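You operate a simulated robot arm through the tools that you are given. There is no shell and no other tool. Be economical: measure what you need, move in short steps, check, and stop when the job is done.

You are at the controls of a simulated robot arm. One attempt, no reset.

TASK
Put a little air in the tube, unclip the chuck and dunk the tube till bubbles rise.
Fine: 0.4 to 0.9 bar; chuck on its peg, tube lifted out again.
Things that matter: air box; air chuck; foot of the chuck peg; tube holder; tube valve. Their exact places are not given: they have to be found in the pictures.

The check looks at the end state, three seconds after you hand in, the way a careful person would. Anything else that was tipped, shoved, dropped, spilled or broken makes it a failure.

THE ROBOT
A 6-joint arm with a two-finger parallel gripper on a trunk, on a base that drives. Base frame: it is fixed to the floor where the robot stands at the start and does not move with it; the origin is under the middle of the robot, x ahead of it, y to its left, z up. Units: m, degrees, N and s.
With the tool pointing down near the work surface it reaches from about 0.26 to 0.68 m from the robot's upright axis, wherever it stands. Its first joint turns from -166.0 to 166.0 degrees. Places, roughly: air box [0.6, 0, 0.9]; foot of the chuck peg [0.6, -0.2, 0.9]; tube holder [0.5, 0.3, 0.8]; tube valve [0.4, 0.3, 0.9]. Payload 1.57 kg.
Tool frame: the origin (TCP) lies between the finger pads and is the grasp point; the fingertips stand 0.03 m ahead of it; z points along the fingers, y is the line along which they close. The gripper opens to 0.11 m. The fingers are 0.024 m wide and 0.012 m thick; the gripper's body (0.048 by 0.112 m) begins 0.078 m behind the TCP.
Orientation is that of the tool frame in the base frame, as a unit quaternion [w, x, y, z]. With the fingers straight down and closing along the base's y, the tool's x points along the base's -x, its y along +y and its z along -z.

THE INTERFACE
- The arm moves only by the tool apply_moves. Its argument "plan" is a list of rows, each an object (a shift or turn left out is 0, a gripper value left out holds the last) with "slide": the shift along the base's x, y, z in m, a list of three; "angular": the turn, a rotation vector about the base's x, y, z in degrees, a list of three. In form: [{"slide": [dx, dy, dz], "angular": [ax, ay, az]}, ...]. A call has 1 to 8 rows; each row is the pose to reach, as a shift and turn from the pose commanded when the call began. "fingers" is the gripper command, from -1 (shut) to 1 (fully open), values between in proportion, set as the call begins (left out, the last holds). A row lasts 0.2 s, in which the tool goes at most 0.05 m and 8.6 degrees; a call with a longer step from one row to the next is refused whole, and so is a gripper value outside its range. A pose out of reach is approached as far as the arm can. The call stops where the force on the tool passes 60 N (or 10 N more than at its start, if that is more) or the arm is blocked; 0.2 s more then pass. The fingers move at their own pace (about 0.108 m/s each) and stop on an object; they squeeze with about 24 N. The grip force told is the motor's: it shows also when the fingers shut on nothing. Time passes only in rows, and 0.2 s behind the last, so rows that repeat a pose let the fingers close. It gives the time, the measured TCP pose, the force on the tool (base axes), the opening and the grip force at its end, in the units of the frame above (readings bear some noise), with the torque about the TCP (base axes, N m) and any sound that the robot's microphone picked up.
- Cameras (640 x 400 px; columns grow to the right, rows downward): "scene" is now at [0.0429, 0.1252, 1.6636]; the picture's right is [-0.22, -0.98, 0.00], its down [-0.87, 0.20, -0.46] and it looks along [0.45, -0.10, -0.89] (base axes); focal length 282 px, centre (320, 200). "wrist" rides on the gripper at [0.07, 0.016, -0.141] in the tool frame; the picture's right is [-0.23, 0.97, 0.00], its down [-0.86, -0.20, -0.48] and it looks along [-0.47, -0.11, 0.88] (tool axes); focal length 222 px, centre (320, 200).
- snapshot(camera): a new picture of that camera. It takes no simulated time.
- slide_trunk(by): slides the trunk up (or, below 0, down) by that many m; the arm and the scene camera ride with it, the base frame stays. It gives what a move gives, with no picture.
- drive_base(legs): drives the robot by 1 to 6 legs, each [ahead, left, turn to the left] in m, m and degrees, along the robot's own axes; the way and the turn of a leg run together, so that a leg with both is an arc; at most 1.5 m and 180 degrees a leg. The arm and the cameras ride along, it lands a little off, and it stops where it bumps. It gives what a move gives.
- head_to(pan, tilt): turns the head with the scene camera to pan (to the left, within 120 degrees either way) and tilt (down, from -29 to 69), counted from straight ahead of the robot. It gives what a move gives.
- measure_at(camera, pixels): there is no depth. For up to 12 entries [column, row, z] of the newest picture of that camera ("zoom" is the newest enlarged one), the place [x, y] in the base frame at which the ray of that pixel passes the height z, good to about 0.002 m. It takes no simulated time.
- enlarge(camera, box): a new picture of the part [left, top, right, bottom] of that camera's present view, enlarged. It takes no simulated time.
- finish_job(): hands the job in; it is judged then, once.

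Work in short steps. Measure before you move; look again where a grasp or a placing could have gone wrong, and mend it. You have 80 turns and 52 pictures in all, those below and enlarged ones among them. Open the gripper and draw the arm clear of the work before you hand the job in, unless the task says otherwise; then end with one line.

The tools are called after "Emit:" by a JSON object that holds its "api" and its "payload". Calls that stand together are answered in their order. apply_moves: Moves the arm, as the interface text tells. Its arguments: {"type":"object","properties":{"plan":{"type":"array"},"fingers":{"type":"number"}},"required":["plan"]} The other tools are called the same way: slide_trunk (by) slides the trunk up or down; drive_base (legs) drives the base; head_to (pan, tilt) turns the head that bears the scene camera; snapshot (camera) takes a picture; measure_at (camera, pixels) gives the place at which the rays of pixels pass given heights; enlarge (camera, box) takes an enlarged picture of a part of a camera's view; finish_job () hands the job in.

At the start:

```text
clock: 0.0
position: [0.4495, 0.1248, 1.1538]
orientation: [0.0, 0.0, 1.0, 0.0]
contact_force: [0.5, 0.2, -0.2]
ft_torque: [0.01, -0.03, -0.01]
gripper_width: 0.1099
finger_force: 0.1
trunk travel left (down, up): [-0.275, 0.315]
robot x, y, heading: [-0.0037, -0.0007, -0.4]
head pan, tilt: [-12.8, 62.6]
```

scene: 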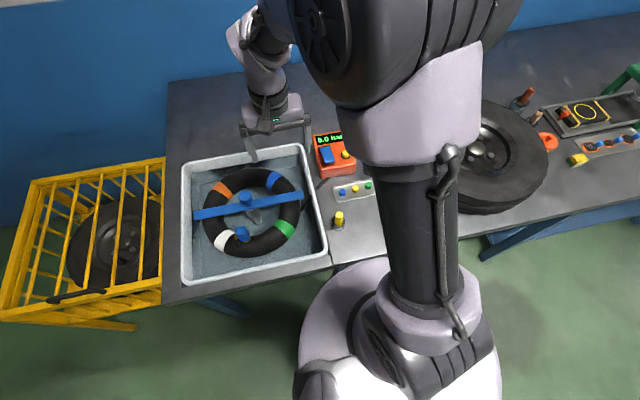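
wrist: 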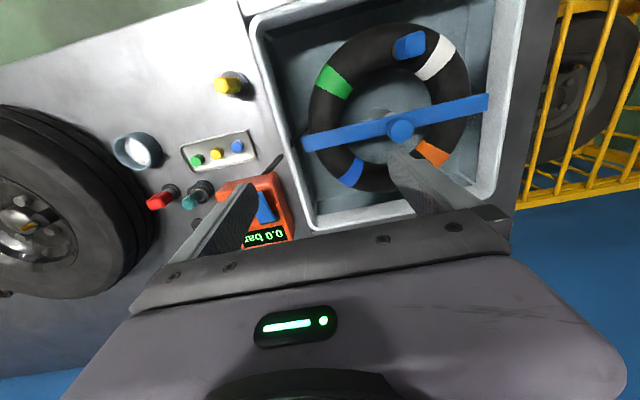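

The scene shows the tube in its tank, the holder bar, and the orange air box at about (335,155). I enlarge both views to identify the chuck, peg, valve and holder.

Emit:
{"api": "enlarge", "payload": {"camera": "wrist", "box": [100, 60, 300, 260]}}

Emit:
{"api": "enlarge", "payload": {"camera": "scene", "box": [170, 90, 390, 290]}}

Emit:
{"api": "enlarge", "payload": {"camera": "wrist", "box": [250, 0, 520, 240]}}

```text
2.00 times, centred on (200, 160) of wrist
```

zoom: 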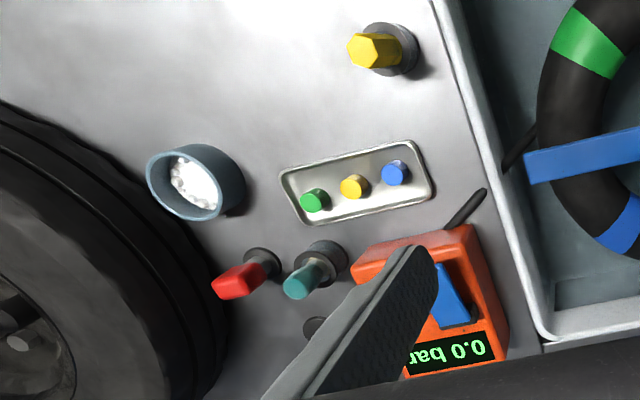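

```text
2.00 times, centred on (280, 190) of scene
```

zoom: 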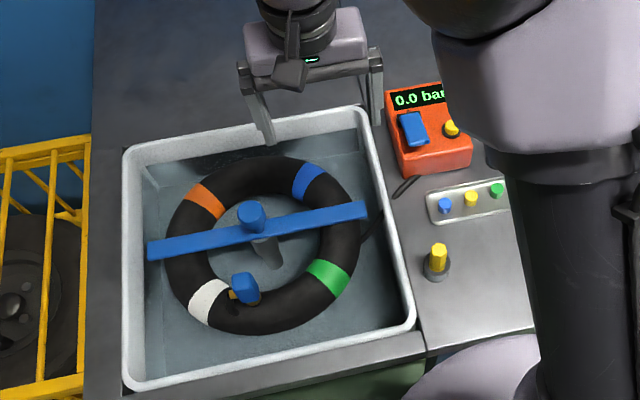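

```text
1.67 times, centred on (385, 120) of wrist
```

zoom: 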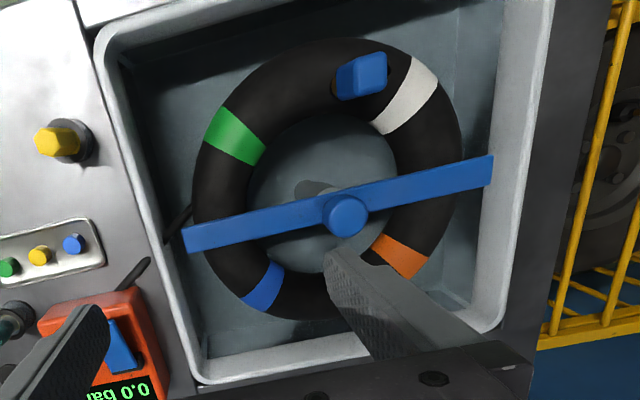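

The blue chuck is already on the tube valve near (240,290 in zoom), and the box has a blue rocker and a yellow knob. I move the arm right and back to see the box and the peg area clearly.

Emit:
{"api": "apply_moves", "payload": {"plan": [{"slide": [-0.02, -0.04, 0.0]}, {"slide": [-0.04, -0.08, 0.0]}, {"slide": [-0.06, -0.12, 0.0]}, {"slide": [-0.08, -0.16, 0.0]}, {"slide": [-0.1, -0.2, 0.0]}, {"slide": [-0.1, -0.24, 0.0]}]}}

Emit:
{"api": "snapshot", "payload": {"camera": "wrist"}}

Emit:
{"api": "snapshot", "payload": {"camera": "scene"}}

```text
clock: 1.4
position: [0.3514, -0.1168, 1.1544]
orientation: [0.0, 0.0, 1.0, 0.0]
contact_force: [-0.3, 0.0, -0.7]
ft_torque: [0.02, -0.01, 0.01]
gripper_width: 0.1098
finger_force: 0.1
trunk travel left (down, up): [-0.275, 0.315]
robot x, y, heading: [0.0027, 0.002, -0.2]
head pan, tilt: [-12.8, 62.6]
```

```text
46 pictures are left
```

wrist: 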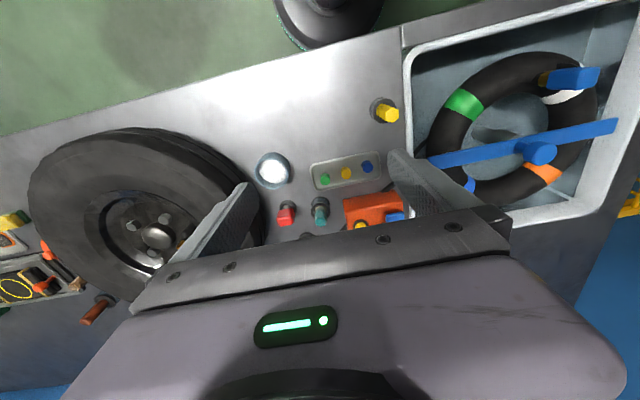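

```text
45 pictures are left
```

scene: 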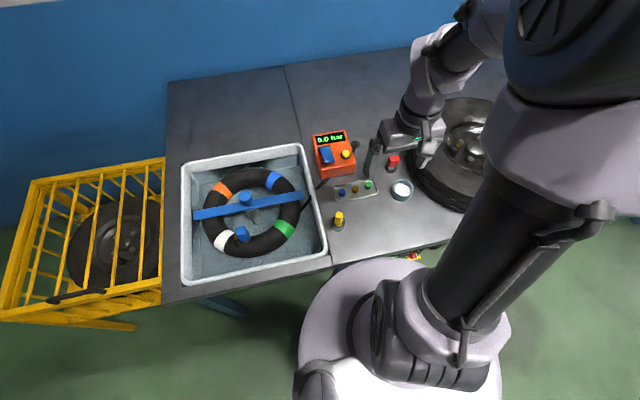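

The scene view of the box (335,155) is now clear; I enlarge it and the peg region.

Emit:
{"api": "enlarge", "payload": {"camera": "scene", "box": [300, 110, 420, 240]}}

Emit:
{"api": "enlarge", "payload": {"camera": "wrist", "box": [240, 80, 420, 240]}}

Emit:
{"api": "enlarge", "payload": {"camera": "scene", "box": [175, 135, 335, 290]}}

```text
3.08 times, centred on (360, 175) of scene
```

zoom: 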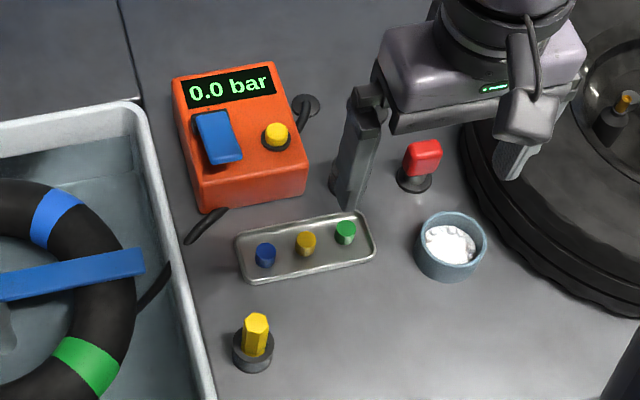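

```text
2.50 times, centred on (330, 160) of wrist
```

zoom: 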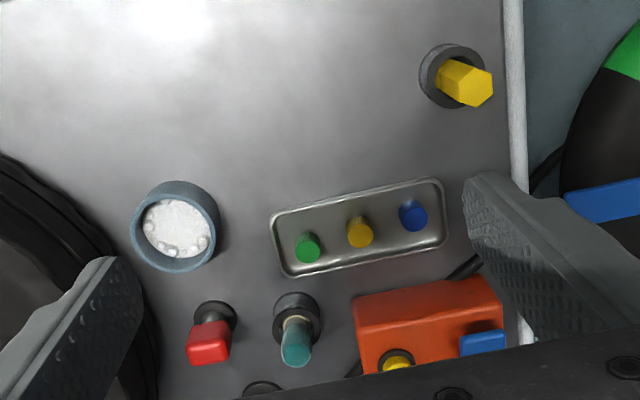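

```text
2.58 times, centred on (255, 212) of scene
```

zoom: 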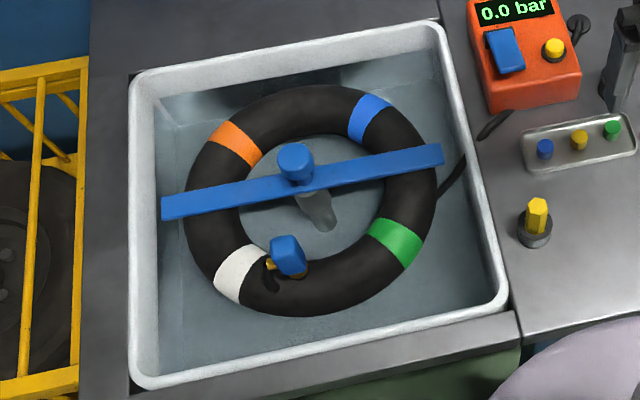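

I measure candidates at two heights in the newest scene view and wrist view, to triangulate the table height and positions.

Emit:
{"api": "measure_at", "payload": {"camera": "scene", "pixels": [[401, 200, 0.8], [401, 200, 0.9], [341, 229, 0.8], [341, 229, 0.9], [356, 187, 0.8], [356, 187, 0.9], [393, 163, 0.8], [393, 163, 0.9]]}}

Emit:
{"api": "measure_at", "payload": {"camera": "wrist", "pixels": [[273, 172, 0.8], [273, 172, 0.9], [385, 113, 0.8], [385, 113, 0.9], [345, 174, 0.8], [345, 174, 0.9], [284, 215, 0.8], [284, 215, 0.9], [320, 210, 0.8], [320, 210, 0.9]]}}

```text
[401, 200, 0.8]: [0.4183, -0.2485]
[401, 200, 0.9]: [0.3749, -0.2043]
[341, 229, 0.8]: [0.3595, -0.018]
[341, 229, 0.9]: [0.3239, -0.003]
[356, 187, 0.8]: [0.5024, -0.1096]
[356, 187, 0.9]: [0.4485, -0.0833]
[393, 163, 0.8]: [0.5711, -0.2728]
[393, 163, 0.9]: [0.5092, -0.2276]
```

```text
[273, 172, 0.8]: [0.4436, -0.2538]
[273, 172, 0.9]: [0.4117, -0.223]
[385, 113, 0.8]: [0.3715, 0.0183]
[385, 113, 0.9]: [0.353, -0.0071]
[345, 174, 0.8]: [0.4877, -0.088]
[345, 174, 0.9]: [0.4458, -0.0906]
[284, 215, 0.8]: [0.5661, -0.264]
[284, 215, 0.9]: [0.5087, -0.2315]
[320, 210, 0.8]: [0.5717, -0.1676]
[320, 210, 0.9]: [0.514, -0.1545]
```

Table is near z≈0.88. I clear the arm back and up to expose the area behind the air box and around the teal and red pegs.

Emit:
{"api": "apply_moves", "payload": {"plan": [{"slide": [0.0, -0.04, 0.03]}, {"slide": [0.0, -0.08, 0.06]}, {"slide": [0.0, -0.12, 0.09]}, {"slide": [0.0, -0.16, 0.1]}, {"slide": [0.0, -0.2, 0.1]}, {"slide": [0.0, -0.24, 0.1]}, {"slide": [0.0, -0.28, 0.1]}]}}

Emit:
{"api": "enlarge", "payload": {"camera": "scene", "box": [300, 100, 440, 240]}}

```text
clock: 3.0
position: [0.3485, -0.3957, 1.2555]
orientation: [0.0, 0.0, 1.0, 0.001]
contact_force: [-0.3, -0.2, 0.2]
ft_torque: [-0.01, 0.02, 0.01]
gripper_width: 0.1101
finger_force: 0.0
trunk travel left (down, up): [-0.275, 0.315]
robot x, y, heading: [0.0005, 0.0007, 0.0]
head pan, tilt: [-12.8, 62.6]
```

```text
2.86 times, centred on (370, 170) of scene
```

zoom: 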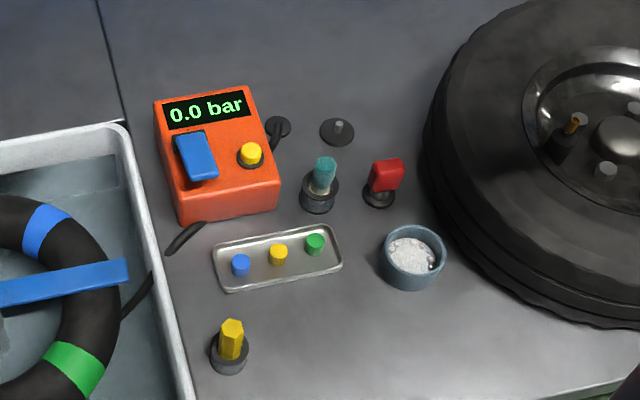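

An empty disc with a small grey pin at zoom (337,130) is most likely the chuck peg; the red block sits on a similar peg. I measure it along with the box controls.

Emit:
{"api": "measure_at", "payload": {"camera": "zoom", "pixels": [[337, 133, 0.87], [337, 133, 0.88], [339, 126, 0.9], [250, 152, 0.95], [250, 152, 0.92], [196, 155, 0.95], [196, 155, 0.92], [279, 214, 0.87], [181, 222, 0.87], [322, 165, 0.92], [380, 199, 0.87]]}}

Emit:
{"api": "snapshot", "payload": {"camera": "wrist"}}

```text
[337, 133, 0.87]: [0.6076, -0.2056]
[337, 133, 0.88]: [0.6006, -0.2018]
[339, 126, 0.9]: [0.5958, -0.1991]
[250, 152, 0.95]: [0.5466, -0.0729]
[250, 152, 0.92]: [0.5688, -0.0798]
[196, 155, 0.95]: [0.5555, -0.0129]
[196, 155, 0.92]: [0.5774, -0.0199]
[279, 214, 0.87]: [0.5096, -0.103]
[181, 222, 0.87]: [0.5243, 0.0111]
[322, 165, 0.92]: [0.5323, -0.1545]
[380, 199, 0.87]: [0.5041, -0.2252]
```

```text
40 pictures are left
```

wrist: 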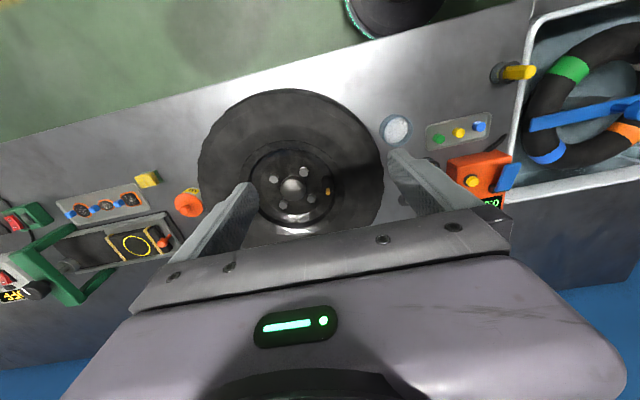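

Peg foot is at about (0.60,-0.20). Now I bring the wrist camera above and behind the air box for a clear look at its controls.

Emit:
{"api": "apply_moves", "payload": {"plan": [{"slide": [0.0, 0.045, 0]}, {"slide": [0.0, 0.09, 0]}, {"slide": [0.0, 0.135, 0]}, {"slide": [0.0, 0.18, 0]}, {"slide": [0.02, 0.22, -0.01]}, {"slide": [0.04, 0.26, -0.03]}, {"slide": [0.06, 0.3, -0.05]}, {"slide": [0.08, 0.33, -0.08]}]}}

Emit:
{"api": "snapshot", "payload": {"camera": "wrist"}}

```text
clock: 4.8
position: [0.4327, -0.0688, 1.1758]
orientation: [0.001, 0.001, 1.0, 0.0]
contact_force: [0.4, -0.3, -0.7]
ft_torque: [-0.02, 0.0, -0.04]
gripper_width: 0.11
finger_force: 0.0
trunk travel left (down, up): [-0.275, 0.315]
robot x, y, heading: [-0.0016, 0.0001, 0.2]
head pan, tilt: [-12.8, 62.6]
```

```text
39 pictures are left
```

wrist: 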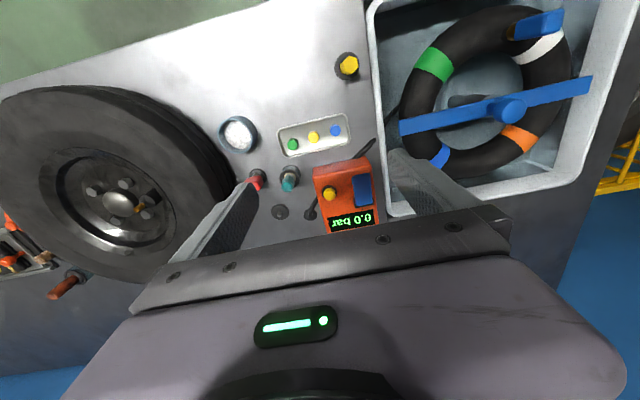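

Emit:
{"api": "enlarge", "payload": {"camera": "wrist", "box": [240, 120, 400, 240]}}

Emit:
{"api": "measure_at", "payload": {"camera": "wrist", "pixels": [[330, 193, 0.95], [330, 193, 0.92], [363, 191, 0.95], [363, 191, 0.92], [280, 212, 0.87], [280, 212, 0.88], [281, 211, 0.9]]}}

```text
3.33 times, centred on (320, 180) of wrist
```

zoom: 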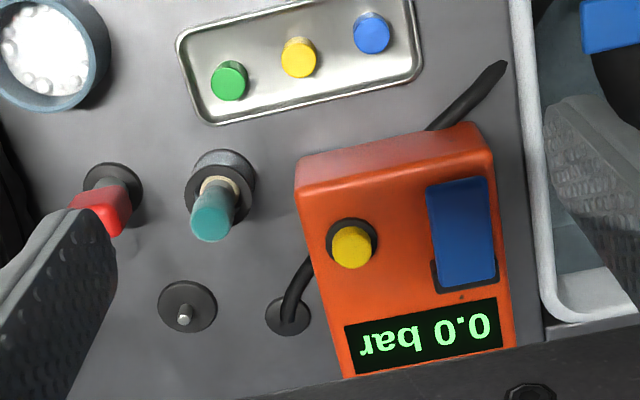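

```text
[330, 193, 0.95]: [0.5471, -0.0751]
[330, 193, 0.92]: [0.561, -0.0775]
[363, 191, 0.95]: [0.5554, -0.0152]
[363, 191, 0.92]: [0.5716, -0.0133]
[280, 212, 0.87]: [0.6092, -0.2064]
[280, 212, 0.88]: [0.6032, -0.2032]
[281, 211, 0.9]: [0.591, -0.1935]
```

Both cameras agree: yellow button at about (0.547,-0.075,0.95), blue paddle at about (0.555,-0.014,0.95), hinged at its far end. I measure its near and far ends, and the pin.

Emit:
{"api": "measure_at", "payload": {"camera": "zoom", "pixels": [[460, 185, 0.95], [460, 185, 0.96], [467, 282, 0.94], [467, 282, 0.95], [431, 230, 0.95], [495, 230, 0.95], [184, 310, 0.9], [184, 310, 0.89], [187, 306, 0.87], [350, 247, 0.95]]}}

Emit:
{"api": "apply_moves", "payload": {"fingers": -1, "plan": [{"slide": [0.03, 0.02, -0.03]}, {"slide": [0.06, 0.04, -0.06]}, {"slide": [0.09, 0.05, -0.09]}, {"slide": [0.11, 0.054, -0.11]}, {"slide": [0.11, 0.054, -0.13]}]}}

Emit:
{"api": "snapshot", "payload": {"camera": "scene"}}

```text
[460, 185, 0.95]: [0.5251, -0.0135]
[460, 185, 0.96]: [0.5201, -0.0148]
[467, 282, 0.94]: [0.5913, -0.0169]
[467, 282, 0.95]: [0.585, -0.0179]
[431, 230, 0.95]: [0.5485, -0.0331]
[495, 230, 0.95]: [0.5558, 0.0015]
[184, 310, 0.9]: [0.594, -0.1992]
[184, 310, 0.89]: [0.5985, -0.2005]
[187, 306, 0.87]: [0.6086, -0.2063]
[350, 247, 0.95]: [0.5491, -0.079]
```

```text
clock: 6.0
position: [0.5408, -0.0107, 1.0461]
orientation: [0.0, 0.0, 1.0, 0.0]
contact_force: [-0.2, -0.1, 0.4]
ft_torque: [-0.02, -0.01, 0.02]
gripper_width: 0.0
finger_force: 21.4
trunk travel left (down, up): [-0.275, 0.315]
robot x, y, heading: [0.0024, -0.0008, -0.1]
head pan, tilt: [-12.8, 62.6]
```

```text
37 pictures are left
```

scene: 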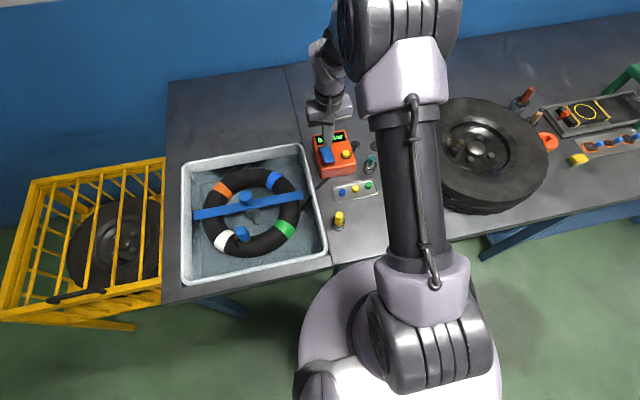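

Closed fingertips are over the paddle (tip z≈1.014). I descend to just above/at the paddle surface.

Emit:
{"api": "apply_moves", "payload": {"plan": [{"slide": [-0.004, -0.004, -0.03]}, {"slide": [-0.008, -0.004, -0.05]}, {"slide": [-0.008, -0.004, -0.058]}]}}

Emit:
{"api": "snapshot", "payload": {"camera": "wrist"}}

```text
clock: 6.8
position: [0.5308, -0.0151, 0.9884]
orientation: [0.001, 0.0, 1.0, 0.0]
contact_force: [-0.5, 0.4, -0.1]
ft_torque: [-0.03, 0.01, -0.01]
gripper_width: 0.0
finger_force: 21.5
trunk travel left (down, up): [-0.275, 0.315]
robot x, y, heading: [0.0045, 0.0009, 0.1]
head pan, tilt: [-12.8, 62.6]
```

```text
36 pictures are left
```

wrist: 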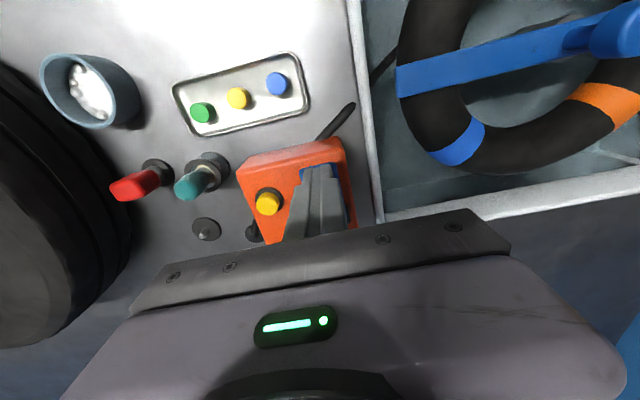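

Fingertips are over the paddle with no contact yet. I press down gently by small steps and come back up within the same call to keep the air pulse brief.

Emit:
{"api": "apply_moves", "payload": {"plan": [{"slide": [0, 0, -0.005]}, {"slide": [0, 0, -0.01]}, {"slide": [0, 0, -0.014]}]}}

Emit:
{"api": "enlarge", "payload": {"camera": "scene", "box": [300, 110, 380, 190]}}

```text
clock: 7.6
position: [0.5308, -0.0143, 0.9739]
orientation: [0.0, 0.0, 1.0, 0.0]
contact_force: [-0.5, -0.6, 1.1]
ft_torque: [-0.03, 0.04, -0.03]
gripper_width: 0.0
finger_force: 20.9
trunk travel left (down, up): [-0.275, 0.315]
robot x, y, heading: [0.0032, 0.0005, -0.0]
head pan, tilt: [-12.8, 62.6]
```

```text
5.00 times, centred on (340, 150) of scene
```

zoom: 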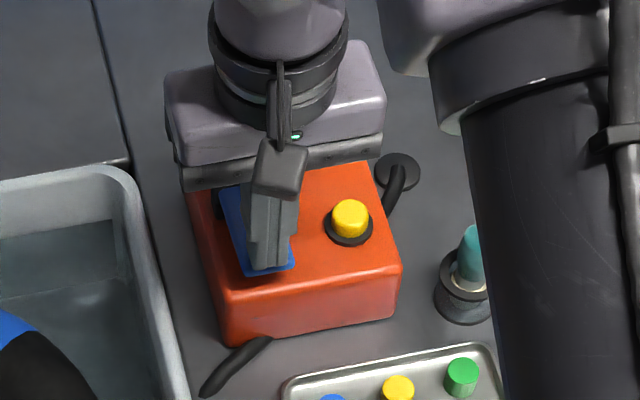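

Tip at z≈0.944, just starting to touch (1.1 N). I press a further 8 mm and release at once, then check for sound and display.

Emit:
{"api": "apply_moves", "payload": {"plan": [{"slide": [0, 0, -0.004]}, {"slide": [0, 0, -0.008]}, {"slide": [0, 0, 0.0]}]}}

```text
clock: 8.4
position: [0.5309, -0.0152, 0.9732]
orientation: [0.0, 0.0, 1.0, 0.0]
contact_force: [-0.6, 0.4, 0.5]
ft_torque: [0.03, -0.01, -0.02]
gripper_width: 0.0
finger_force: 21.2
trunk travel left (down, up): [-0.275, 0.315]
robot x, y, heading: [0.0026, 0.0014, -0.1]
head pan, tilt: [-12.8, 62.6]
```

No sound heard. I rise and shift left to uncover the display for the scene camera.

Emit:
{"api": "apply_moves", "payload": {"plan": [{"slide": [0, 0, 0.04]}, {"slide": [0, 0.04, 0.06]}, {"slide": [-0.02, 0.08, 0.06]}]}}

Emit:
{"api": "enlarge", "payload": {"camera": "scene", "box": [290, 100, 390, 190]}}

```text
clock: 9.2
position: [0.5124, 0.0642, 1.035]
orientation: [0.0, 0.0, 1.0, 0.0]
contact_force: [0.1, 0.9, -0.9]
ft_torque: [-0.05, 0.05, -0.02]
gripper_width: 0.0
finger_force: 21.3
trunk travel left (down, up): [-0.275, 0.315]
robot x, y, heading: [0.0029, 0.0003, 0.1]
head pan, tilt: [-12.8, 62.6]
```

```text
4.44 times, centred on (340, 145) of scene
```

zoom: 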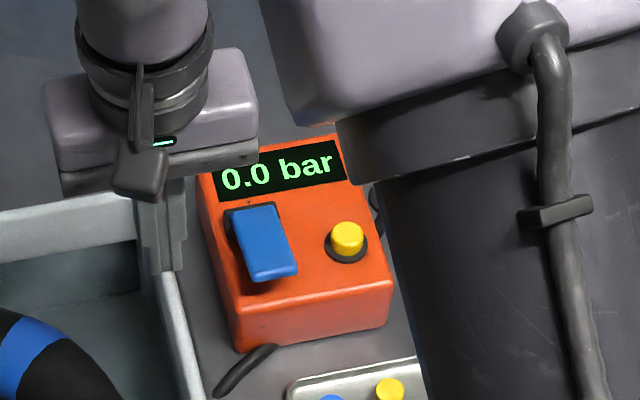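

Display still 0.0 bar; this pose shows it well. I press deeper (tip down to ~0.927) briefly and return here in one call.

Emit:
{"api": "apply_moves", "payload": {"plan": [{"slide": [0.02, -0.04, 0]}, {"slide": [0.02, -0.08, -0.025]}, {"slide": [0.02, -0.08, -0.06]}, {"slide": [0.02, -0.08, -0.072]}, {"slide": [0.02, -0.08, -0.077]}, {"slide": [0.02, -0.08, -0.05]}, {"slide": [0.02, -0.05, -0.015]}, {"slide": [0.005, -0.01, 0.0]}]}}

Emit:
{"api": "enlarge", "payload": {"camera": "scene", "box": [290, 100, 390, 190]}}

```text
clock: 11.0
position: [0.5133, 0.0566, 1.0318]
orientation: [-0.001, -0.001, 1.0, 0.0]
contact_force: [1.0, 0.4, 0.1]
ft_torque: [0.02, -0.01, 0.0]
gripper_width: 0.0001
finger_force: 21.1
trunk travel left (down, up): [-0.275, 0.315]
robot x, y, heading: [0.0005, -0.0002, -0.0]
head pan, tilt: [-12.8, 62.6]
```

```text
4.44 times, centred on (340, 145) of scene
```

zoom: 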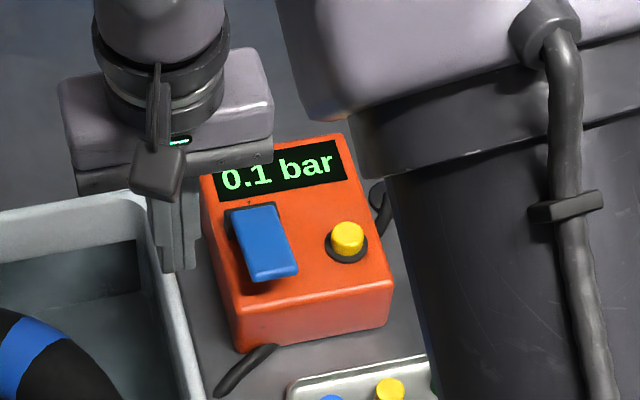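

It works: 0.1 bar after a brief press. I press for about 0.7 s longer now.

Emit:
{"api": "apply_moves", "payload": {"plan": [{"slide": [0.015, -0.035, -0.01]}, {"slide": [0.015, -0.07, -0.04]}, {"slide": [0.015, -0.07, -0.077]}, {"slide": [0.015, -0.07, -0.077]}, {"slide": [0.015, -0.07, -0.077]}, {"slide": [0.015, -0.07, -0.077]}, {"slide": [0.015, -0.07, -0.04]}, {"slide": [0.0, -0.03, -0.015]}]}}

Emit:
{"api": "apply_moves", "payload": {"plan": [{"slide": [0.0, 0.03, 0.015]}]}}

Emit:
{"api": "enlarge", "payload": {"camera": "scene", "box": [290, 100, 390, 190]}}

```text
clock: 12.8
position: [0.514, 0.0256, 1.0135]
orientation: [-0.001, 0.0, 1.0, -0.001]
contact_force: [0.1, 0.1, -0.1]
ft_torque: [-0.04, -0.01, 0.01]
gripper_width: 0.0001
finger_force: 20.5
trunk travel left (down, up): [-0.275, 0.315]
robot x, y, heading: [0.0009, 0.0017, 0.1]
head pan, tilt: [-12.8, 62.6]
```

```text
clock: 13.2
position: [0.5152, 0.0551, 1.033]
orientation: [-0.001, -0.001, 1.0, 0.0]
contact_force: [0.4, -0.2, -0.1]
ft_torque: [0.03, -0.04, -0.01]
gripper_width: 0.0002
finger_force: 21.0
trunk travel left (down, up): [-0.275, 0.315]
robot x, y, heading: [-0.0022, -0.0014, -0.0]
head pan, tilt: [-12.8, 62.6]
```

```text
4.44 times, centred on (340, 145) of scene
```

zoom: 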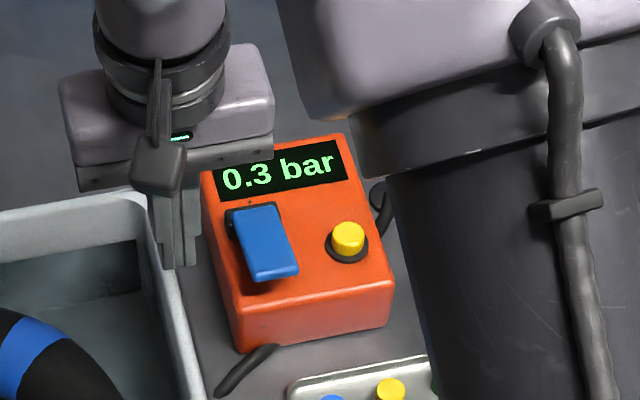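

0.3 bar now, rate ≈0.3 bar/s. I hold about 1.3 s to come to ~0.7.

Emit:
{"api": "apply_moves", "payload": {"plan": [{"slide": [0.015, -0.035, -0.01]}, {"slide": [0.015, -0.07, -0.04]}, {"slide": [0.015, -0.07, -0.077]}, {"slide": [0.015, -0.07, -0.077]}, {"slide": [0.015, -0.07, -0.077]}, {"slide": [0.015, -0.07, -0.077]}, {"slide": [0.015, -0.07, -0.077]}, {"slide": [0.015, -0.07, -0.077]}]}}

Emit:
{"api": "apply_moves", "payload": {"plan": [{"slide": [0.0, 0, 0.04]}, {"slide": [-0.005, 0.035, 0.07]}, {"slide": [-0.015, 0.07, 0.077]}]}}

Emit:
{"api": "enlarge", "payload": {"camera": "scene", "box": [290, 100, 390, 190]}}

```text
clock: 15.0
position: [0.5308, -0.014, 0.9551]
orientation: [0.001, 0.0, 1.0, -0.001]
contact_force: [2.7, -0.5, 15.4]
ft_torque: [-0.1, -0.28, 0.04]
gripper_width: 0.0
finger_force: 21.3
trunk travel left (down, up): [-0.275, 0.315]
robot x, y, heading: [-0.0003, -0.0006, 0.2]
head pan, tilt: [-12.8, 62.6]
```

```text
clock: 15.8
position: [0.5162, 0.0544, 1.0328]
orientation: [0.0, 0.0, 1.0, 0.0]
contact_force: [-0.1, -0.6, 0.7]
ft_torque: [0.01, -0.04, 0.03]
gripper_width: 0.0
finger_force: 21.2
trunk travel left (down, up): [-0.275, 0.315]
robot x, y, heading: [-0.0006, -0.0032, -0.1]
head pan, tilt: [-12.8, 62.6]
```

```text
4.44 times, centred on (340, 145) of scene
```

zoom: 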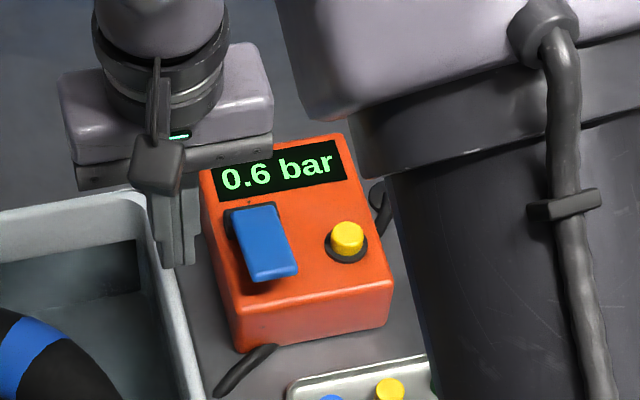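

0.6 bar. As the tube probably leaks a little, I add one short pulse for margin.

Emit:
{"api": "apply_moves", "payload": {"plan": [{"slide": [0.015, -0.035, -0.01]}, {"slide": [0.015, -0.07, -0.04]}, {"slide": [0.015, -0.07, -0.077]}, {"slide": [0.015, -0.07, -0.077]}, {"slide": [0.015, -0.07, -0.077]}, {"slide": [0.015, -0.07, -0.04]}, {"slide": [0.01, -0.035, -0.01]}, {"slide": [0, 0, 0]}]}}

Emit:
{"api": "enlarge", "payload": {"camera": "scene", "box": [290, 100, 390, 190]}}

```text
clock: 17.6
position: [0.5138, 0.0559, 1.0317]
orientation: [0.0, 0.0, 1.0, 0.0]
contact_force: [-0.7, 0.2, 0.6]
ft_torque: [-0.02, -0.02, 0.02]
gripper_width: 0.0001
finger_force: 21.6
trunk travel left (down, up): [-0.275, 0.315]
robot x, y, heading: [-0.0019, 0.0004, -0.1]
head pan, tilt: [-12.8, 62.6]
```

```text
4.44 times, centred on (340, 145) of scene
```

zoom: 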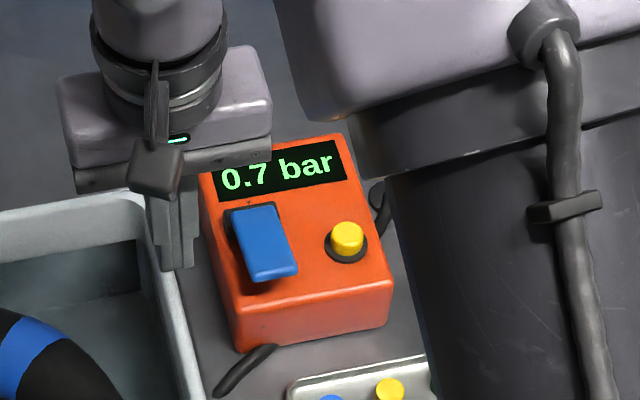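

0.7 bar. Now I move over the tank with the gripper open to examine the chuck on the valve.

Emit:
{"api": "apply_moves", "payload": {"fingers": 1, "plan": [{"slide": [-0.02, 0.02, 0.04]}, {"slide": [-0.05, 0.05, 0.06]}, {"slide": [-0.08, 0.08, 0.08]}, {"slide": [-0.11, 0.11, 0.1]}, {"slide": [-0.14, 0.14, 0.1]}, {"slide": [-0.17, 0.17, 0.1]}, {"slide": [-0.2, 0.18, 0.1]}]}}

Emit:
{"api": "snapshot", "payload": {"camera": "wrist"}}

Emit:
{"api": "snapshot", "payload": {"camera": "scene"}}

```text
clock: 19.2
position: [0.3176, 0.239, 1.1348]
orientation: [0.0, 0.001, 1.0, 0.001]
contact_force: [0.0, 1.2, -0.5]
ft_torque: [-0.01, -0.02, 0.01]
gripper_width: 0.1101
finger_force: 0.0
trunk travel left (down, up): [-0.275, 0.315]
robot x, y, heading: [0.0023, 0.0001, -0.0]
head pan, tilt: [-12.8, 62.6]
```

```text
29 pictures are left
```

wrist: 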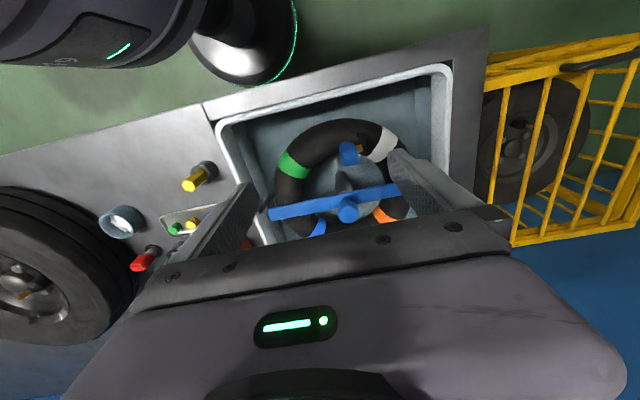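

```text
28 pictures are left
```

scene: 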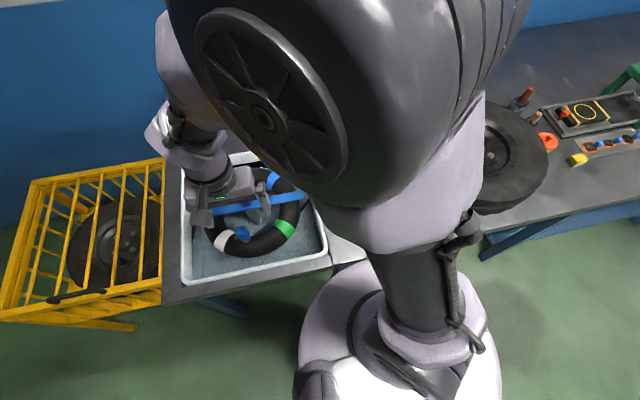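

Emit:
{"api": "enlarge", "payload": {"camera": "wrist", "box": [250, 100, 410, 240]}}

Emit:
{"api": "enlarge", "payload": {"camera": "scene", "box": [200, 180, 300, 260]}}

Emit:
{"api": "measure_at", "payload": {"camera": "wrist", "pixels": [[349, 149, 0.9], [349, 149, 0.85], [357, 145, 0.9], [357, 145, 0.85], [348, 213, 0.9], [348, 213, 0.95]]}}

Emit:
{"api": "measure_at", "payload": {"camera": "scene", "pixels": [[242, 233, 0.9], [242, 233, 0.85], [269, 180, 0.9], [269, 180, 0.95]]}}

```text
2.86 times, centred on (330, 170) of wrist
```

zoom: 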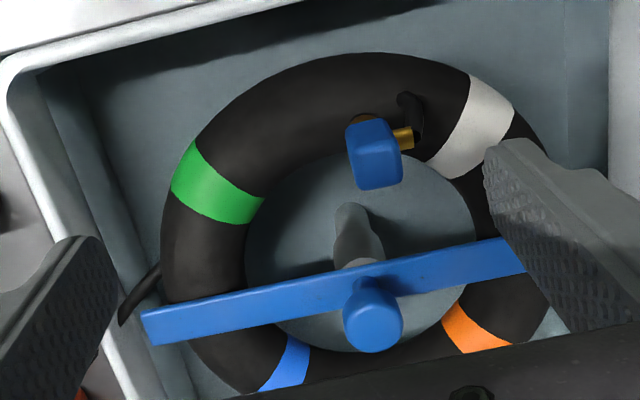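

```text
5.00 times, centred on (250, 220) of scene
```

zoom: 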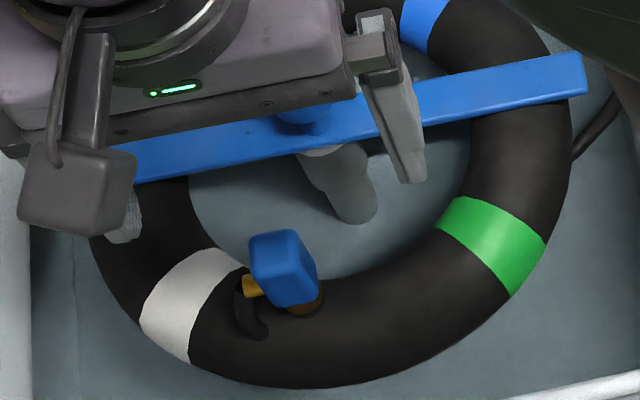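

```text
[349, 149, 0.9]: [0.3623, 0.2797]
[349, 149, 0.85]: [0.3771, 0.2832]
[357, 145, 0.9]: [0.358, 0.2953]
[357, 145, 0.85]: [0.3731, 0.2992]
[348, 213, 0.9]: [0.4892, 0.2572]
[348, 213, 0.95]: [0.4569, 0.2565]
```

```text
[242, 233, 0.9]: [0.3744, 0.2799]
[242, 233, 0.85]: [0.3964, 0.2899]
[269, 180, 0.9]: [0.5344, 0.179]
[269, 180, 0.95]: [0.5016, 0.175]
```

The chuck stands vertically on the valve with a brass stub toward +y. I measure its top face from both views (wrist (349.5,159), scene (242.4,230.4)).

Emit:
{"api": "measure_at", "payload": {"camera": "wrist", "pixels": [[349.5, 159, 0.88], [349.5, 159, 0.91], [349.5, 159, 0.94], [346, 141, 0.86], [346, 141, 0.88], [341.5, 209, 0.93], [348, 217, 0.95], [348, 217, 0.98]]}}

Emit:
{"api": "measure_at", "payload": {"camera": "scene", "pixels": [[242.4, 230.4, 0.88], [242.4, 230.4, 0.91], [242.4, 230.4, 0.94], [246.5, 239.5, 0.86], [246.5, 239.5, 0.88], [246, 197, 0.95], [246, 197, 0.98], [246, 197, 0.92]]}}

```text
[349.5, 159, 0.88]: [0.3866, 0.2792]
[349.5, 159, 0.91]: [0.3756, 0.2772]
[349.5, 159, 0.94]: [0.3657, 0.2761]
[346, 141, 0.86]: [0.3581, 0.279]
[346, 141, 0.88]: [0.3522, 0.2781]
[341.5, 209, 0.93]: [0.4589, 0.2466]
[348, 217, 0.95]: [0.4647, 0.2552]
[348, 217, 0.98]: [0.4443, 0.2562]
```

```text
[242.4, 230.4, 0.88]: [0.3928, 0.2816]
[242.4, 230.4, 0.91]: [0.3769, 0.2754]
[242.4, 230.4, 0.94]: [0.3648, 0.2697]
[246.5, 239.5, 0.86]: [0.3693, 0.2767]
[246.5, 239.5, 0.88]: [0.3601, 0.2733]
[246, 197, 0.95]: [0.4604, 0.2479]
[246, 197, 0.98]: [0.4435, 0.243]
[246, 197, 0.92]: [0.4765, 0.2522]
```

Chuck top centre ≈ (0.376,0.277,0.91). With the stub pointing to +y, I'll grip along x, so I turn the tool 90° about z up high first.

Emit:
{"api": "apply_moves", "payload": {"fingers": 0.2, "plan": [{"angular": [0, 0, 8.5]}, {"angular": [0, 0, 17]}, {"angular": [0, 0, 25.5]}, {"angular": [0, 0, 34]}, {"angular": [0, 0, 42.5]}, {"angular": [0, 0, 51]}, {"angular": [0, 0, 59.5]}, {"angular": [0, 0, 68]}]}}

Emit:
{"api": "apply_moves", "payload": {"plan": [{"slide": [0.02, 0.0, -0.01], "angular": [0, 0, 8]}, {"slide": [0.04, 0.02, -0.02], "angular": [0, 0, 16]}, {"slide": [0.06, 0.042, -0.03], "angular": [0, 0, 22]}, {"slide": [0.06, 0.042, -0.07], "angular": [0, 0, 22]}, {"slide": [0.06, 0.042, -0.09], "angular": [0, 0, 22]}]}}

Emit:
{"api": "snapshot", "payload": {"camera": "wrist"}}

Emit:
{"api": "snapshot", "payload": {"camera": "scene"}}

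```text
clock: 21.0
position: [0.3171, 0.2359, 1.1332]
orientation: [-0.001, -0.56, 0.829, 0.0]
contact_force: [-0.2, -0.2, -1.1]
ft_torque: [0.0, -0.01, 0.0]
gripper_width: 0.0661
finger_force: 0.0
trunk travel left (down, up): [-0.275, 0.315]
robot x, y, heading: [0.0, -0.0, 0.0]
head pan, tilt: [-12.8, 62.6]
```

```text
clock: 22.2
position: [0.3765, 0.2767, 1.0438]
orientation: [0.0, 0.708, -0.707, 0.0]
contact_force: [0.1, 0.3, -0.3]
ft_torque: [-0.03, 0.01, 0.0]
gripper_width: 0.0658
finger_force: 0.1
trunk travel left (down, up): [-0.275, 0.315]
robot x, y, heading: [0.0024, 0.0035, -0.1]
head pan, tilt: [-12.8, 62.6]
```

```text
25 pictures are left
```

wrist: 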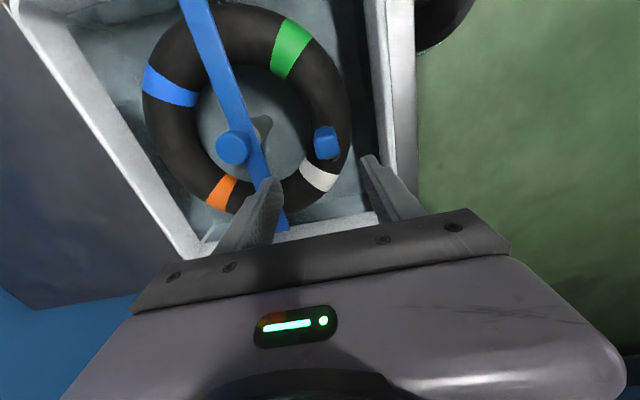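

```text
24 pictures are left
```

scene: 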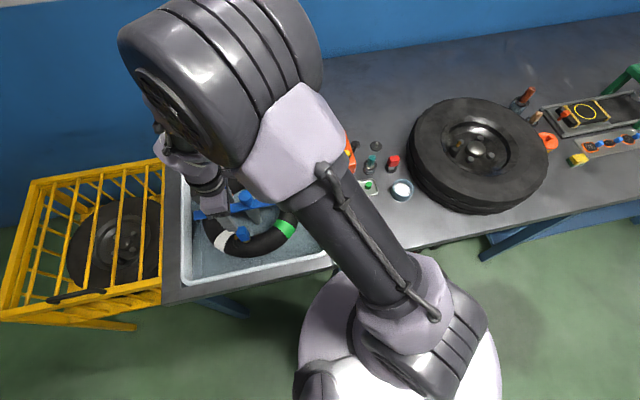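

The chuck shows at wrist (326,142), between the open fingers' plane. I measure it and refine.

Emit:
{"api": "measure_at", "payload": {"camera": "wrist", "pixels": [[328, 149, 0.91], [328, 149, 0.9], [326, 132, 0.9], [326, 132, 0.88], [234, 150, 0.95], [234, 150, 0.97], [255, 160, 0.94], [255, 160, 0.92]]}}

Emit:
{"api": "enlarge", "payload": {"camera": "wrist", "box": [220, 90, 400, 220]}}

```text
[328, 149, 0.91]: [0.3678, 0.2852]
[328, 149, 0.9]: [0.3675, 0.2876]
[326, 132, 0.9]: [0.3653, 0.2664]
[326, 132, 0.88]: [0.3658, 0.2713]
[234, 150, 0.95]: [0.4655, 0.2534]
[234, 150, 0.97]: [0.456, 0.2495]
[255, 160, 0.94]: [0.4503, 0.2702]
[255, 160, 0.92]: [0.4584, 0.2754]
```

```text
3.08 times, centred on (310, 155) of wrist
```

zoom: 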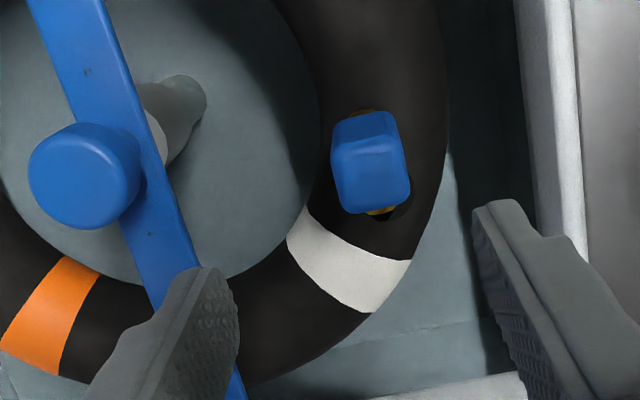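

Combining views, the chuck top is at about (0.3675,0.277,0.93). I narrow the opening to 0.055, align, and descend to TCP z≈0.918.

Emit:
{"api": "apply_moves", "payload": {"fingers": 0.0, "plan": [{"slide": [-0.009, 0.0, -0.03]}, {"slide": [-0.009, 0.0, -0.06]}, {"slide": [-0.009, 0.0, -0.08]}]}}

Emit:
{"api": "enlarge", "payload": {"camera": "wrist", "box": [220, 90, 420, 240]}}

```text
clock: 23.0
position: [0.3668, 0.2788, 0.9645]
orientation: [0.001, 0.707, -0.707, 0.0]
contact_force: [0.9, 0.8, -0.1]
ft_torque: [-0.01, -0.01, 0.0]
gripper_width: 0.0549
finger_force: 0.1
trunk travel left (down, up): [-0.275, 0.315]
robot x, y, heading: [-0.0014, -0.001, 0.1]
head pan, tilt: [-12.8, 62.6]
```

```text
2.67 times, centred on (320, 165) of wrist
```

zoom: 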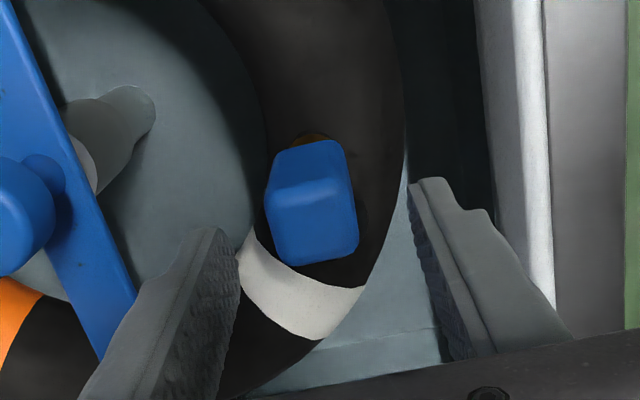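

Emit:
{"api": "measure_at", "payload": {"camera": "zoom", "pixels": [[314, 222, 0.93], [314, 222, 0.92], [208, 232, 0.935], [430, 182, 0.935], [309, 195, 0.92]]}}

```text
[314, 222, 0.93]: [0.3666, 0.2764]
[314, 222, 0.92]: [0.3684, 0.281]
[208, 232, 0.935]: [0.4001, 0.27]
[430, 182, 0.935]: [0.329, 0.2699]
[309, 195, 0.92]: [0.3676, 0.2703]
```

Chuck measures (0.367,0.277), aligned with the TCP. I descend and close on it.

Emit:
{"api": "apply_moves", "payload": {"plan": [{"slide": [0, 0, -0.02]}, {"slide": [0, 0, -0.035]}, {"slide": [0, 0, -0.046]}]}}

Emit:
{"api": "apply_moves", "payload": {"fingers": -1, "plan": [{"slide": [0, 0, 0]}, {"slide": [0, 0, 0]}, {"slide": [0, 0, 0]}]}}

Emit:
{"api": "enlarge", "payload": {"camera": "wrist", "box": [220, 90, 420, 240]}}

```text
clock: 23.8
position: [0.3667, 0.2767, 0.9175]
orientation: [0.0, -0.707, 0.708, 0.0]
contact_force: [0.7, -0.2, 0.0]
ft_torque: [0.0, 0.0, 0.01]
gripper_width: 0.055
finger_force: 0.0
trunk travel left (down, up): [-0.275, 0.315]
robot x, y, heading: [-0.0004, -0.0015, 0.1]
head pan, tilt: [-12.8, 62.6]
```

```text
clock: 24.6
position: [0.3674, 0.2765, 0.9169]
orientation: [0.0, 0.707, -0.707, 0.0]
contact_force: [3.0, 1.2, -0.8]
ft_torque: [0.02, -0.19, -0.03]
gripper_width: 0.0277
finger_force: 24.0
trunk travel left (down, up): [-0.275, 0.315]
robot x, y, heading: [-0.0033, -0.001, -0.0]
head pan, tilt: [-12.8, 62.6]
```

```text
2.67 times, centred on (320, 165) of wrist
```

zoom: 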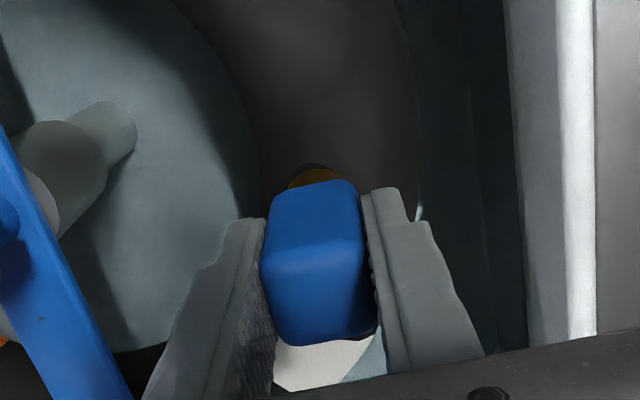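

Gripped (0.0277 m, 24 N). I lift straight up slowly to unclip, watching the force.

Emit:
{"api": "apply_moves", "payload": {"plan": [{"slide": [0, 0, 0.004]}, {"slide": [0, 0, 0.008]}, {"slide": [0, 0, 0.012]}, {"slide": [0, 0, 0.018]}, {"slide": [0, 0, 0.025]}]}}

```text
clock: 25.8
position: [0.3666, 0.2768, 0.9415]
orientation: [0.0, 0.707, -0.707, 0.0]
contact_force: [-0.8, -0.3, -1.5]
ft_torque: [-0.02, -0.04, -0.01]
gripper_width: 0.028
finger_force: 24.4
trunk travel left (down, up): [-0.275, 0.315]
robot x, y, heading: [-0.0025, -0.0039, -0.0]
head pan, tilt: [-12.8, 62.6]
```

It came off with light load. I lift on and check the picture.

Emit:
{"api": "apply_moves", "payload": {"plan": [{"slide": [0, 0, 0.04]}, {"slide": [0, 0, 0.08]}, {"slide": [0, -0.02, 0.11]}]}}

Emit:
{"api": "snapshot", "payload": {"camera": "wrist"}}

```text
clock: 26.6
position: [0.3642, 0.2596, 1.0481]
orientation: [0.0, -0.707, 0.707, 0.0]
contact_force: [-0.2, -1.2, -0.9]
ft_torque: [-0.02, 0.0, 0.0]
gripper_width: 0.0279
finger_force: 23.9
trunk travel left (down, up): [-0.275, 0.315]
robot x, y, heading: [0.0013, 0.0005, -0.1]
head pan, tilt: [-12.8, 62.6]
```

```text
20 pictures are left
```

wrist: 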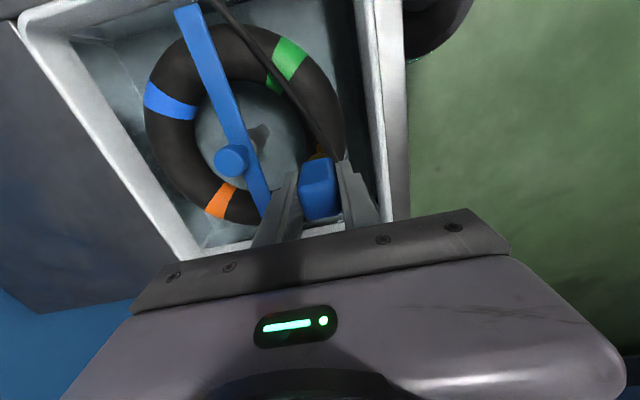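

Chuck held, hose trailing. I carry it toward the peg, stopping at about (0.605,-0.11) to view the peg.

Emit:
{"api": "apply_moves", "payload": {"plan": [{"slide": [0.0, -0.03, 0.02]}, {"slide": [0.0, -0.07, 0.03]}, {"slide": [0.02, -0.11, 0.03]}, {"slide": [0.04, -0.15, 0.03]}, {"slide": [0.065, -0.19, 0.03]}, {"slide": [0.09, -0.23, 0.03]}, {"slide": [0.12, -0.265, 0.03]}, {"slide": [0.15, -0.3, 0.03]}]}}

Emit:
{"api": "apply_moves", "payload": {"plan": [{"slide": [0.03, -0.025, 0.0]}, {"slide": [0.06, -0.05, 0.0]}, {"slide": [0.0885, -0.062, -0.01]}]}}

Emit:
{"api": "snapshot", "payload": {"camera": "wrist"}}

```text
clock: 28.4
position: [0.5186, -0.0427, 1.0829]
orientation: [0.0, 0.708, -0.707, 0.0]
contact_force: [-0.4, -0.4, -1.5]
ft_torque: [0.01, -0.02, 0.01]
gripper_width: 0.0279
finger_force: 24.1
trunk travel left (down, up): [-0.275, 0.315]
robot x, y, heading: [0.0007, 0.0004, 0.1]
head pan, tilt: [-12.8, 62.6]
```

```text
clock: 29.2
position: [0.608, -0.1078, 1.0713]
orientation: [0.001, 0.707, -0.707, -0.001]
contact_force: [1.7, -0.5, -1.7]
ft_torque: [0.0, 0.05, -0.01]
gripper_width: 0.0277
finger_force: 24.2
trunk travel left (down, up): [-0.275, 0.315]
robot x, y, heading: [-0.0016, 0.0006, -0.2]
head pan, tilt: [-12.8, 62.6]
```

```text
19 pictures are left
```

wrist: 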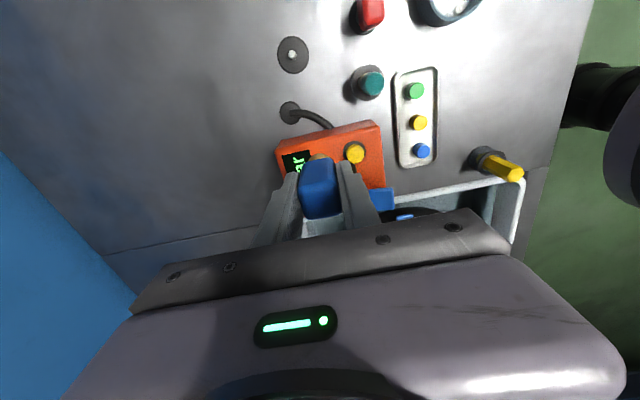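

The peg is at (292,55), seen nearly from above. I enlarge and measure it.

Emit:
{"api": "enlarge", "payload": {"camera": "wrist", "box": [250, 10, 410, 110]}}

Emit:
{"api": "measure_at", "payload": {"camera": "wrist", "pixels": [[292.5, 55, 0.87], [292.5, 55, 0.9], [290, 55, 0.87], [371, 10, 0.91]]}}

```text
4.00 times, centred on (330, 60) of wrist
```

zoom: 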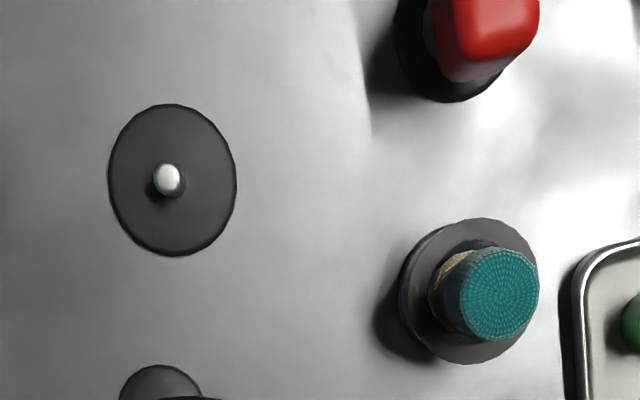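

```text
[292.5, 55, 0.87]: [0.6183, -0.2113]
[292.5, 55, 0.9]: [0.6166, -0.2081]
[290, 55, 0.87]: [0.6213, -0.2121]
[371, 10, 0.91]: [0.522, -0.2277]
```

Cross-checking views puts the table at z≈0.857 and the peg at about (0.618,-0.211). I move closer and lower to verify.

Emit:
{"api": "apply_moves", "payload": {"plan": [{"slide": [0.006, -0.02, -0.02]}, {"slide": [0.012, -0.035, -0.05]}, {"slide": [0.012, -0.04, -0.07]}]}}

Emit:
{"api": "snapshot", "payload": {"camera": "wrist"}}

```text
clock: 30.0
position: [0.6175, -0.1472, 1.0028]
orientation: [0.0, 0.707, -0.707, 0.0]
contact_force: [0.4, -0.8, -0.9]
ft_torque: [0.0, 0.04, -0.01]
gripper_width: 0.0276
finger_force: 24.3
trunk travel left (down, up): [-0.275, 0.315]
robot x, y, heading: [0.0028, 0.0013, 0.2]
head pan, tilt: [-12.8, 62.6]
```

```text
17 pictures are left
```

wrist: 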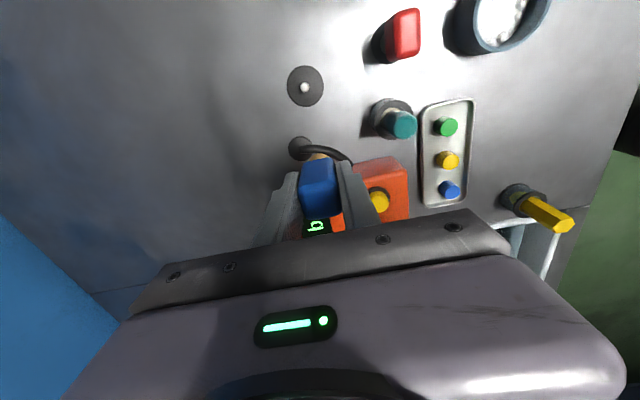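

Emit:
{"api": "measure_at", "payload": {"camera": "wrist", "pixels": [[305, 87, 0.857], [305, 87, 0.87], [304.5, 89, 0.88], [304.5, 89, 0.89], [320, 200, 0.95], [320, 178, 0.95]]}}

Emit:
{"api": "enlarge", "payload": {"camera": "scene", "box": [300, 90, 440, 190]}}

```text
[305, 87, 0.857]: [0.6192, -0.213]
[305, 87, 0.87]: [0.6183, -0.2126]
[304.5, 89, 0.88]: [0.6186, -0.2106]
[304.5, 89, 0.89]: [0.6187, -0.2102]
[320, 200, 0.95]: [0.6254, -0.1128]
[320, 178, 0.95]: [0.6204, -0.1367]
```

```text
4.00 times, centred on (370, 140) of scene
```

zoom: 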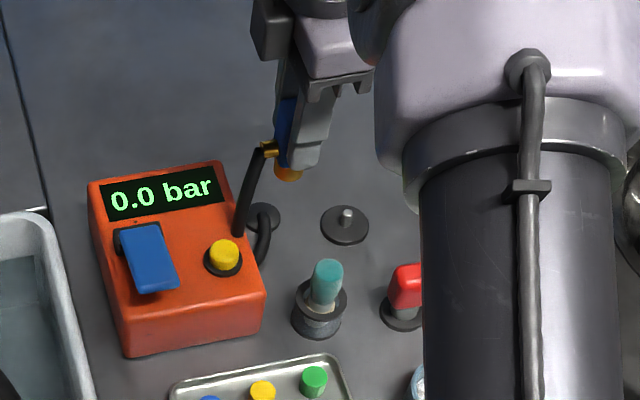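

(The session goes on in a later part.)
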